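You operate a simulated robot arm through the tools that you are given. There is no shell and no other tool. Be economical: measure what you need, move in short steps, check, and stop when the job is done.

You are at the controls of a simulated robot arm. One attempt, no reset.

TASK
Put one of the cast pulleys from the top of the casting bench on the white tile.
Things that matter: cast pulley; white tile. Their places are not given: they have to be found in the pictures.

Only the result counts: the job must be done as asked and must still hold three seconds after the hand-in. Knocking over, shifting, dropping, spilling or breaking anything else fails it.

THE ROBOT
A 7-joint arm with a two-finger parallel gripper, fixed in place. Base frame: the origin is at the foot of the arm, x ahead of it, y to its left, z up; the work surface is at about z = 0.82. Units: m, rad, N and s.
With the tool pointing down near the work surface it reaches from about 0.3 to 0.7 m from the base axis. Its first joint turns from -1.152 to 1.152 rad. Payload 1.57 kg.
Tool frame: the origin (TCP) lies between the finger pads and is the grasp point; the fingertips stand 0.03 m ahead of it; z points along the fingers, y is the line along which they close. The gripper opens to 0.11 m. The fingers are 0.024 m wide and 0.012 m thick; the gripper's body (0.048 by 0.112 m) begins 0.078 m behind the TCP.
Orientation is told as [roll, pitch, yaw] about the base's x, y, z axes, in that order, counted from this pose: with the fingers straight down and closing along the base's y, the tool's x points along the base's -x, its y along +y and its z along -z.

THE INTERFACE
- The arm moves only by the tool send_rows. Its arguments are lists of equal length, an entry for each row: "grip": the finger opening in m, from 0 to 0.11; "linear": the shift along the base's x, y, z in m, a list of three; "spin": the turn about the base's z in degrees. In form: {"grip": [grip, ...], "linear": [[tx, ty, tz], ...], "spin": [spin, ...]}. A call has 1 to 12 rows; each row is the pose to reach, as a shift and turn from the pose commanded when the call began. Each row takes 0.2 s and may step no farther than 0.05 m and 0.15 rad from the row before; otherwise, or with a gripper value out of range, the whole call is refused. Where a pose cannot be reached the arm comes as near as it can. A force on the tool above 40 N (or 10 N above the force at the start of the call, whichever is more), or a blocked arm, ends the call early, and 0.2 s more pass. The fingers move at their own pace (about 0.108 m/s each) and stop on an object; they squeeze with about 24 N. The grip force told is the motor's: it shows also when the fingers shut on nothing. Time passes only in rows, and 0.2 s behind the last, so rows that repeat a pose let the fingers close. It gives the time, the measured TCP pose, the force on the tool (base axes), the opening and the grip force at its end, in the units of the frame above (readings bear some noise).
- Cameras (640 x 400 px; columns grow to the right, rows downward): "scene" is fixed at [0.1436, -0.3825, 1.3984]; the picture's right is [0.87, -0.50, 0.00], its down [-0.32, -0.56, -0.76] and it looks along [0.38, 0.66, -0.65] (base axes); focal length 351 px, centre (320, 200). "wrist" rides on the gripper at [-0.036, 0, -0.08] in the tool frame; the picture's right is [0.00, -1.00, 0.00], its down [0.97, 0.00, -0.24] and it looks along [0.24, 0.00, 0.97] (tool axes); focal length 218 px, centre (320, 200).
- snapshot(camera): a new picture of that camera. No time passes.
- locate(camera, pixels): for up to 12 pixels [column, row] of the newest picture of that camera ("zoom" is the newest enlarged one), the place [x, y, z] in the base frame of the surface seen there, good to about 0.002 m, but the place of the scene camera against the robot may be out by one fixed shift of up to 0.012 m in any direction. No time passes.
- zoom(camera, box): a new picture of the part [left, top, right, bottom] of that camera's present view, enlarged. No time passes.
- job_done(): hands the job in; it is judged then, once.

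Keep the steps short. Do not move on a guess: measure, check each grasp and each placing, and mend mistakes. In all there are 60 turns and 20 pictures (those below and enlarged ones count). Leave the gripper open and the arm clear of the work at the hand-in unless told otherwise, and finish with a single line.

The tools are called after ">>>" by a JSON object that holds its "method" and its "body". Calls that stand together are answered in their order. send_rows: Moves the arm, as the interface text tells. Its arguments: {"type":"object","properties":{"grip":{"type":"array","items":{"type":"number"}},"linear":{"type":"array","items":{"type":"array","items":{"type":"number"}}},"spin":{"type":"array","items":{"type":"number"}}},"required":["grip","linear","spin"]} The other tools are called the same way: snapshot (camera) takes a picture; locate (camera, pixels) gives the place of the surface under pixels of a picture; zoom (camera, box) takes an enlarged picture of a part of a camera's view; job_done () hands the job in.

At the start:

```text
t: 0.0
tool_pos: [0.4693, 0.0136, 1.1243]
orientation: [0.001, 0.001, 0.001]
ft_force: [-0.3, -0.4, 0.3]
opening: 0.1102
grip_force: 0.0
```

scene: 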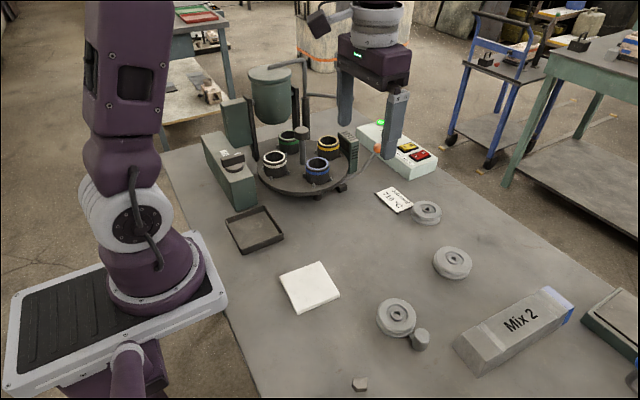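
wrist: 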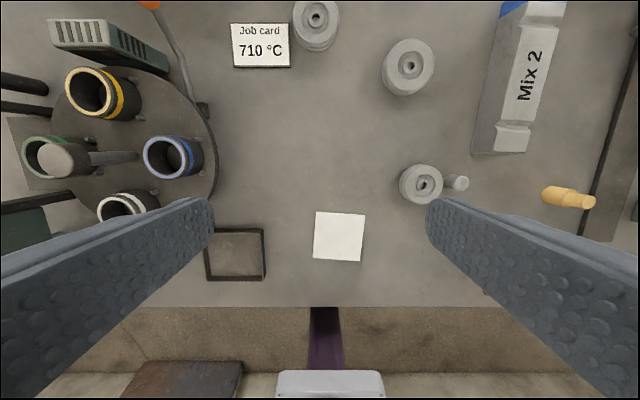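

I see three grey pulleys in the wrist picture at about (316,20), (408,67) and (421,184), and the white tile at (338,236). The middle pulley stands free. I'll enlarge the view and measure the pulley and tile.

>>> {"method": "zoom", "body": {"camera": "scene", "box": [360, 180, 520, 360]}}

>>> {"method": "locate", "body": {"camera": "wrist", "pixels": [[410, 65], [385, 67], [435, 67], [408, 42], [408, 93], [338, 236], [316, 213], [364, 215], [314, 258], [360, 261], [370, 120], [422, 184]]}}

>>> {"method": "locate", "body": {"camera": "scene", "pixels": [[454, 258], [436, 260], [470, 260], [453, 247], [452, 270], [310, 287], [281, 276], [321, 262], [340, 293], [298, 313], [500, 260], [454, 276]]}}

```text
2.22 times, centred on (440, 270) of scene
```

zoom: 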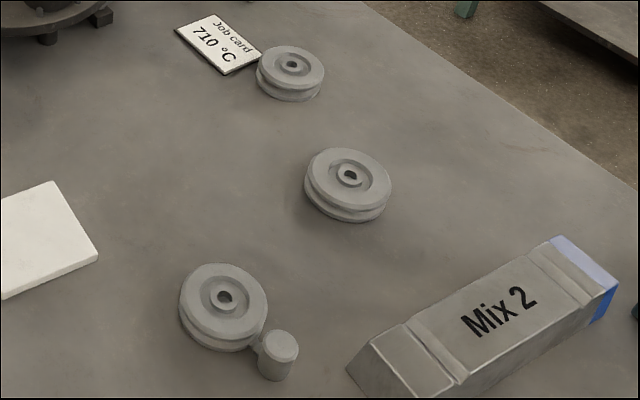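

```text
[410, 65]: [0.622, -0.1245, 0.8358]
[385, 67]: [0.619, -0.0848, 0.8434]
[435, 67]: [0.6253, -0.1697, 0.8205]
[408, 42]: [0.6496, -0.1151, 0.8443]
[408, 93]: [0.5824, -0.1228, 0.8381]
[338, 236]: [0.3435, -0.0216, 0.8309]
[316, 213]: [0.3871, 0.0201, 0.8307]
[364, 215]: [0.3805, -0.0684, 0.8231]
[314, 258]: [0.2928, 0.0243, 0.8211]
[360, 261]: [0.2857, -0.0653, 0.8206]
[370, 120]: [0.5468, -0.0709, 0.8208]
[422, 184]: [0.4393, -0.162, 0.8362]
```

```text
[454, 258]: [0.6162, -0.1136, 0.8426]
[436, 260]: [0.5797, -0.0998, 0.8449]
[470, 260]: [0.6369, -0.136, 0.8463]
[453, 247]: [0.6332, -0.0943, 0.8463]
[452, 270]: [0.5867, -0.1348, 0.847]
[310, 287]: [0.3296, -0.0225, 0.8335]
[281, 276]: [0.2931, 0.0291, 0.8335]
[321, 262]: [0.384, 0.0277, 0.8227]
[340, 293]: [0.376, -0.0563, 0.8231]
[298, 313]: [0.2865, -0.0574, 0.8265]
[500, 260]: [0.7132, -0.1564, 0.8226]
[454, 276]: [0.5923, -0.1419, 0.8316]
```

The middle pulley is at about (0.617, -0.122) with its top at z 0.845. The tile centre is at about (0.337, -0.021) with its top at z 0.831. I'll move high above the pulley with the gripper open, then measure again.

>>> {"method": "send_rows", "body": {"grip": [0.11, 0.11, 0.11, 0.11, 0.11, 0.11, 0.11], "linear": [[0.025, -0.023, -0.02], [0.05, -0.046, -0.04], [0.075, -0.069, -0.06], [0.1, -0.092, -0.08], [0.125, -0.115, -0.1], [0.148, -0.136, -0.12], [0.148, -0.136, -0.12]], "spin": [0, 0, 0, 0, 0, 0, 0]}}

>>> {"method": "snapshot", "body": {"camera": "wrist"}}

```text
t: 1.6
tool_pos: [0.6156, -0.1213, 1.0057]
orientation: [0.0, 0.0, 0.0]
ft_force: [-0.1, -0.3, 0.6]
opening: 0.1101
grip_force: 0.1
```

```text
16 pictures are left
```

wrist: 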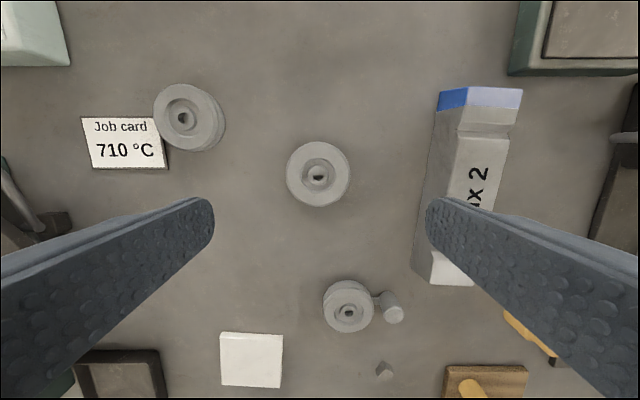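

The pulley now shows at (318,174) and the Mix 2 block is to its right. I'll measure the pulley rims and the block's near edge to check the finger clearance.

>>> {"method": "locate", "body": {"camera": "wrist", "pixels": [[289, 174], [347, 174], [318, 145], [318, 202], [300, 174], [318, 176], [432, 150], [424, 200], [440, 150], [414, 270], [400, 180], [225, 120]]}}

```text
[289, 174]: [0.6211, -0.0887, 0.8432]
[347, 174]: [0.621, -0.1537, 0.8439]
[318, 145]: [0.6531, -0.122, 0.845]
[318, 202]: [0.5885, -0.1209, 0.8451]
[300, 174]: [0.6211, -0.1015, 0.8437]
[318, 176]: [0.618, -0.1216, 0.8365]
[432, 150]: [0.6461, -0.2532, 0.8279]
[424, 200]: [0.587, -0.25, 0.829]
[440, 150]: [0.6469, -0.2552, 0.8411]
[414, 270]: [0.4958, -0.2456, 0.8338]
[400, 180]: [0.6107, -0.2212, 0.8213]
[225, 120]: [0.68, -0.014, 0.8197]
```

The pulley centre is (0.6207, -0.1212) with a diameter of about 0.067, and the block edge is at y = -0.25, so the fingers have room. I'll descend in steps to TCP z ≈ 0.856, with the tips about 6 mm above the bench.

>>> {"method": "send_rows", "body": {"grip": [0.11, 0.11, 0.11, 0.11, 0.11, 0.11], "linear": [[0.004, 0, -0.04], [0.004, 0, -0.08], [0.004, 0, -0.115], [0.004, 0, -0.135], [0.004, 0, -0.149], [0.004, 0, -0.149]], "spin": [0, 0, 0, 0, 0, 0]}}

```text
t: 3.0
tool_pos: [0.6168, -0.121, 0.8551]
orientation: [0.001, -0.001, 0.001]
ft_force: [0.8, 0.2, 0.7]
opening: 0.1102
grip_force: 0.0
```

The TCP is at x = 0.617, about 3 mm short. I'll nudge it ahead and close the fingers on the pulley.

>>> {"method": "send_rows", "body": {"grip": [0.11, 0.085, 0.06, 0.05, 0.05, 0.05], "linear": [[0.003, 0, 0], [0.003, 0, 0], [0.003, 0, 0], [0.003, 0, 0], [0.003, 0, 0], [0.003, 0, 0]], "spin": [0, 0, 0, 0, 0, 0]}}

```text
t: 4.4
tool_pos: [0.6214, -0.1213, 0.8553]
orientation: [0.0, 0.0, -0.001]
ft_force: [-0.7, 0.1, -0.8]
opening: 0.0719
grip_force: 24.0
```

The fingers stopped at 0.072 m with 24 N, so the pulley is held. I'll lift straight up and look.

>>> {"method": "send_rows", "body": {"grip": [0.05, 0.05, 0.05, 0.05, 0.05], "linear": [[0, 0, 0.015], [0, 0, 0.045], [0, 0, 0.08], [0, 0, 0.12], [0, 0, 0.12]], "spin": [0, 0, 0, 0, 0]}}

>>> {"method": "snapshot", "body": {"camera": "wrist"}}

>>> {"method": "snapshot", "body": {"camera": "scene"}}

```text
t: 5.6
tool_pos: [0.6242, -0.1238, 0.9757]
orientation: [-0.002, 0.0, -0.001]
ft_force: [-0.5, -0.5, -1.8]
opening: 0.0718
grip_force: 24.5
```

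```text
15 pictures are left
```

wrist: 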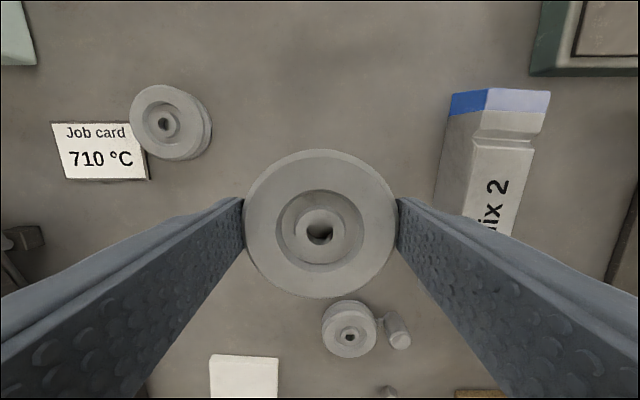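

```text
14 pictures are left
```

scene: 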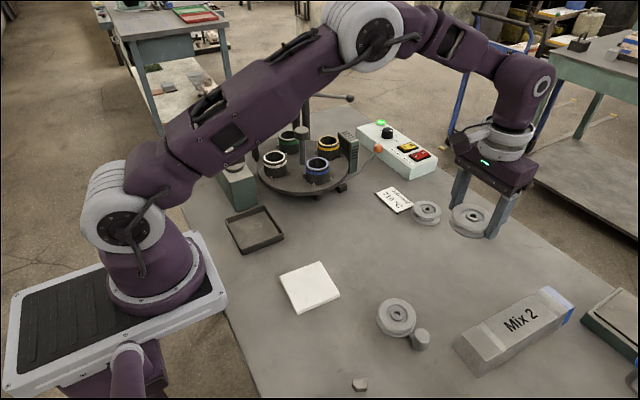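

The pulley is held level and everything else is undisturbed. I'll carry it at this height to above the tile, about (0.337, -0.022).

>>> {"method": "send_rows", "body": {"grip": [0.05, 0.05, 0.05, 0.05, 0.05, 0.05, 0.05, 0.05, 0.05], "linear": [[-0.036, 0.0125, 0], [-0.072, 0.025, 0], [-0.108, 0.0375, 0], [-0.144, 0.05, 0], [-0.18, 0.0625, 0], [-0.216, 0.075, 0], [-0.252, 0.0875, 0], [-0.287, 0.1, 0], [-0.287, 0.1, 0]], "spin": [0, 0, 0, 0, 0, 0, 0, 0, 0]}}

>>> {"method": "snapshot", "body": {"camera": "wrist"}}

>>> {"method": "snapshot", "body": {"camera": "scene"}}

```text
t: 7.6
tool_pos: [0.3364, -0.0203, 0.9744]
orientation: [-0.001, 0.0, 0.0]
ft_force: [-0.3, 0.5, -1.9]
opening: 0.0716
grip_force: 24.0
```

```text
13 pictures are left
```

wrist: 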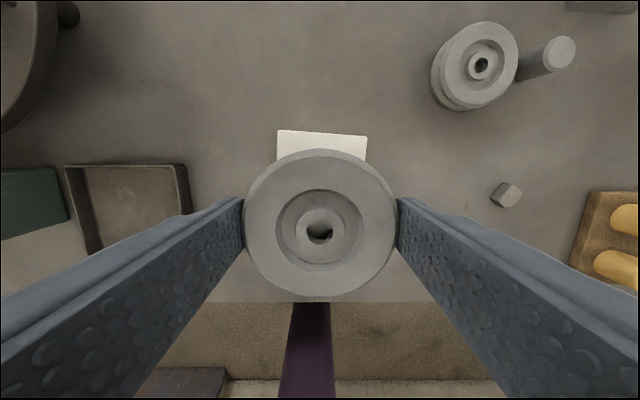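

```text
12 pictures are left
```

scene: 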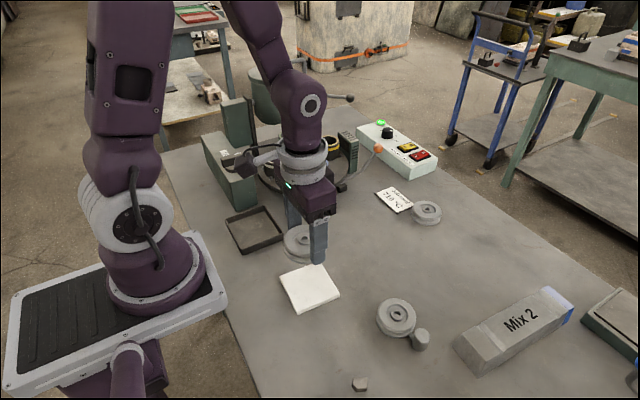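

I'm above the tile; its far edge shows at row 131, columns 278–367. I'll measure the visible tile corners and the tray's near edge.

>>> {"method": "locate", "body": {"camera": "wrist", "pixels": [[279, 133], [365, 138], [322, 136], [277, 155], [365, 155], [320, 148], [186, 170], [190, 205], [420, 275]]}}

>>> {"method": "locate", "body": {"camera": "scene", "pixels": [[283, 276], [339, 292], [299, 311], [300, 285], [311, 290], [282, 236]]}}

```text
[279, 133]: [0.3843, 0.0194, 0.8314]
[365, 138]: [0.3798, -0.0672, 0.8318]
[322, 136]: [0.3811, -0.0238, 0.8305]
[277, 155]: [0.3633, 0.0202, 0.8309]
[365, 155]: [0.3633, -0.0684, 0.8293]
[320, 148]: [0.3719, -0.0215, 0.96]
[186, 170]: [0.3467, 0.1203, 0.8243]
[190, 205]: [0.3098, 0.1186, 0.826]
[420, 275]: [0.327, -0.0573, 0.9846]
```

```text
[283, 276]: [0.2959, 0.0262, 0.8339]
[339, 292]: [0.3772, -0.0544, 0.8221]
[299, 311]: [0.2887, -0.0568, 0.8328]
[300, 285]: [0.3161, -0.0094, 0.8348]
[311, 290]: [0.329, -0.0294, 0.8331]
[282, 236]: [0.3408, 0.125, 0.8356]
```

The tile centre is about (0.336, -0.022), so I'm within 2 mm, and the tray is clear. The pulley bottom should meet the tile at TCP z ≈ 0.866. I'll go down to about 0.873 first.

>>> {"method": "send_rows", "body": {"grip": [0.05, 0.05, 0.05, 0.05, 0.05], "linear": [[0, -0.0015, -0.035], [0, -0.0015, -0.065], [0, -0.0015, -0.088], [0, -0.0015, -0.101], [0, -0.0015, -0.101]], "spin": [0, 0, 0, 0, 0]}}

>>> {"method": "zoom", "body": {"camera": "scene", "box": [240, 210, 400, 330]}}

```text
t: 8.8
tool_pos: [0.3341, -0.0199, 0.8761]
orientation: [-0.001, 0.0, 0.0]
ft_force: [0.4, -0.5, -1.8]
opening: 0.0713
grip_force: 24.0
```

```text
3.33 times, centred on (320, 270) of scene
```

zoom: 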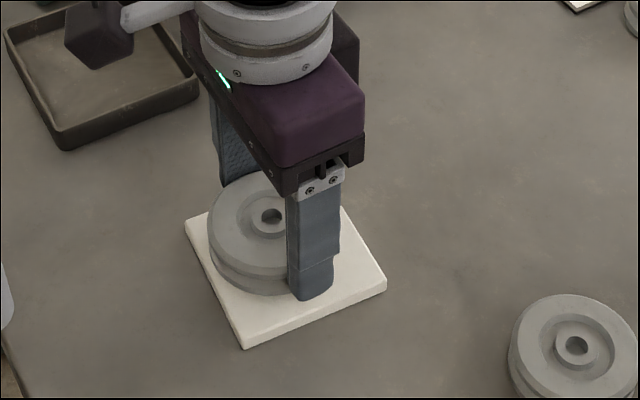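

There's no contact yet and the pulley is over the tile. I'll lower it in 2 mm steps and watch the force.

>>> {"method": "send_rows", "body": {"grip": [0.05, 0.05, 0.05, 0.05, 0.05], "linear": [[0.001, 0, -0.002], [0.001, 0, -0.004], [0.001, 0, -0.006], [0.001, 0, -0.0075], [0.001, 0, -0.0075]], "spin": [0, 0, 0, 0, 0]}}

```text
t: 10.0
tool_pos: [0.3376, -0.0243, 0.8672]
orientation: [0.0, -0.001, 0.0]
ft_force: [0.1, -0.6, -1.2]
opening: 0.0716
grip_force: 24.4
```

The force has barely changed at z 0.867. I'll carry on 1 mm at a time until it makes contact.

>>> {"method": "send_rows", "body": {"grip": [0.05, 0.05, 0.05], "linear": [[0, 0, -0.001], [0, 0, -0.0015], [0, 0, -0.0015]], "spin": [0, 0, 0]}}

```text
t: 10.8
tool_pos: [0.338, -0.0227, 0.8655]
orientation: [-0.001, 0.001, 0.0]
ft_force: [-2.2, 5.3, 16.6]
opening: 0.0714
grip_force: 24.0
```

The force is now 16.6 N, so the pulley is seated on the tile. I'll ease up slightly and open the fingers.

>>> {"method": "send_rows", "body": {"grip": [0.05, 0.078, 0.09, 0.11, 0.11, 0.11], "linear": [[0, 0, 0.0007], [0, 0, 0.0007], [0, 0, 0.0007], [0, 0, 0.0007], [0, 0, 0.0007], [0, 0, 0.0007]], "spin": [0, 0, 0, 0, 0, 0]}}

```text
t: 12.2
tool_pos: [0.3382, -0.0225, 0.8665]
orientation: [-0.001, -0.001, 0.001]
ft_force: [-0.8, 0.3, -0.2]
opening: 0.1099
grip_force: 0.2
```

The fingers are fully open and the force is about zero. I'll lift straight up and check.

>>> {"method": "send_rows", "body": {"grip": [0.11, 0.11, 0.11, 0.11, 0.11, 0.11, 0.11], "linear": [[0, 0, 0.02], [0, 0, 0.05], [0, 0, 0.09], [0, 0, 0.13], [0, 0, 0.17], [0, 0, 0.2], [0, 0, 0.2]], "spin": [0, 0, 0, 0, 0, 0, 0]}}

>>> {"method": "snapshot", "body": {"camera": "wrist"}}

>>> {"method": "snapshot", "body": {"camera": "scene"}}

```text
t: 13.8
tool_pos: [0.3371, -0.0251, 1.0683]
orientation: [0.001, 0.001, 0.0]
ft_force: [-1.1, -0.4, 0.2]
opening: 0.1101
grip_force: 0.0
```

```text
10 pictures are left
```

wrist: 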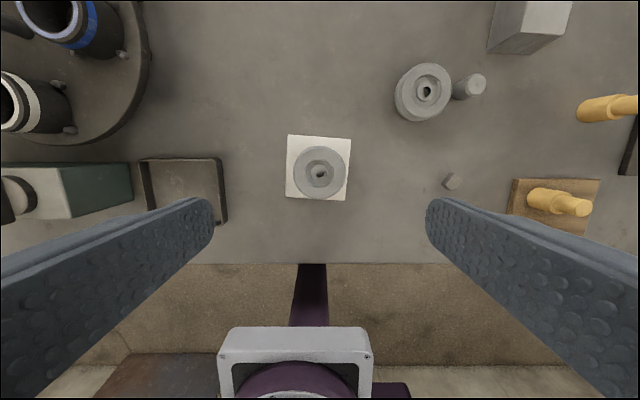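

```text
9 pictures are left
```

scene: 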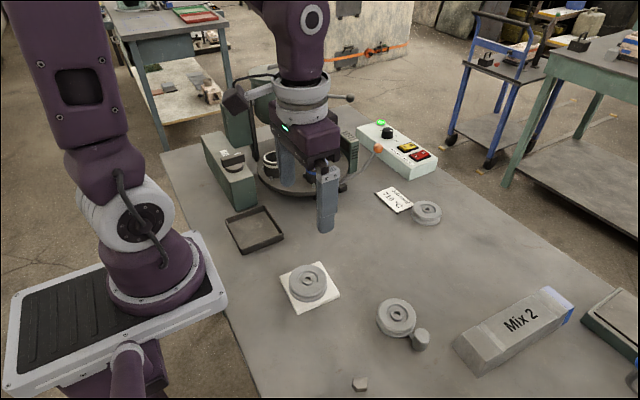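

The pulley lies on the tile and looks slightly towards the near side. I'll measure how far it is off centre.

>>> {"method": "locate", "body": {"camera": "wrist", "pixels": [[320, 149], [320, 198], [296, 173], [344, 173], [320, 137], [289, 138], [349, 141], [288, 194], [345, 197]]}}

```text
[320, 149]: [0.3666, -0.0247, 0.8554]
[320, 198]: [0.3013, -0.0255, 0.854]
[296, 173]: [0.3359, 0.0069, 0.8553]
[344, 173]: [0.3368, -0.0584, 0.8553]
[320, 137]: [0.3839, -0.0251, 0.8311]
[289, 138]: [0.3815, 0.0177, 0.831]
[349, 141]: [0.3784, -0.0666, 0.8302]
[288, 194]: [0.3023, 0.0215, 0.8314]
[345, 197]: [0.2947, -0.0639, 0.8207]
```

The pulley centre is (0.335, -0.025) and its top is level at z 0.855. That is within about 4 mm of the tile centre, fully on the tile. Nothing else has moved, the gripper is open and the arm is clear, so I'll hand in.

>>> {"method": "job_done", "body": {}}

```text
The job is handed in.
```

One cast pulley is resting flat on the white tile, about 4 mm or less off its centre; nothing else looked disturbed, and the job is handed in with the gripper open and the arm clear.
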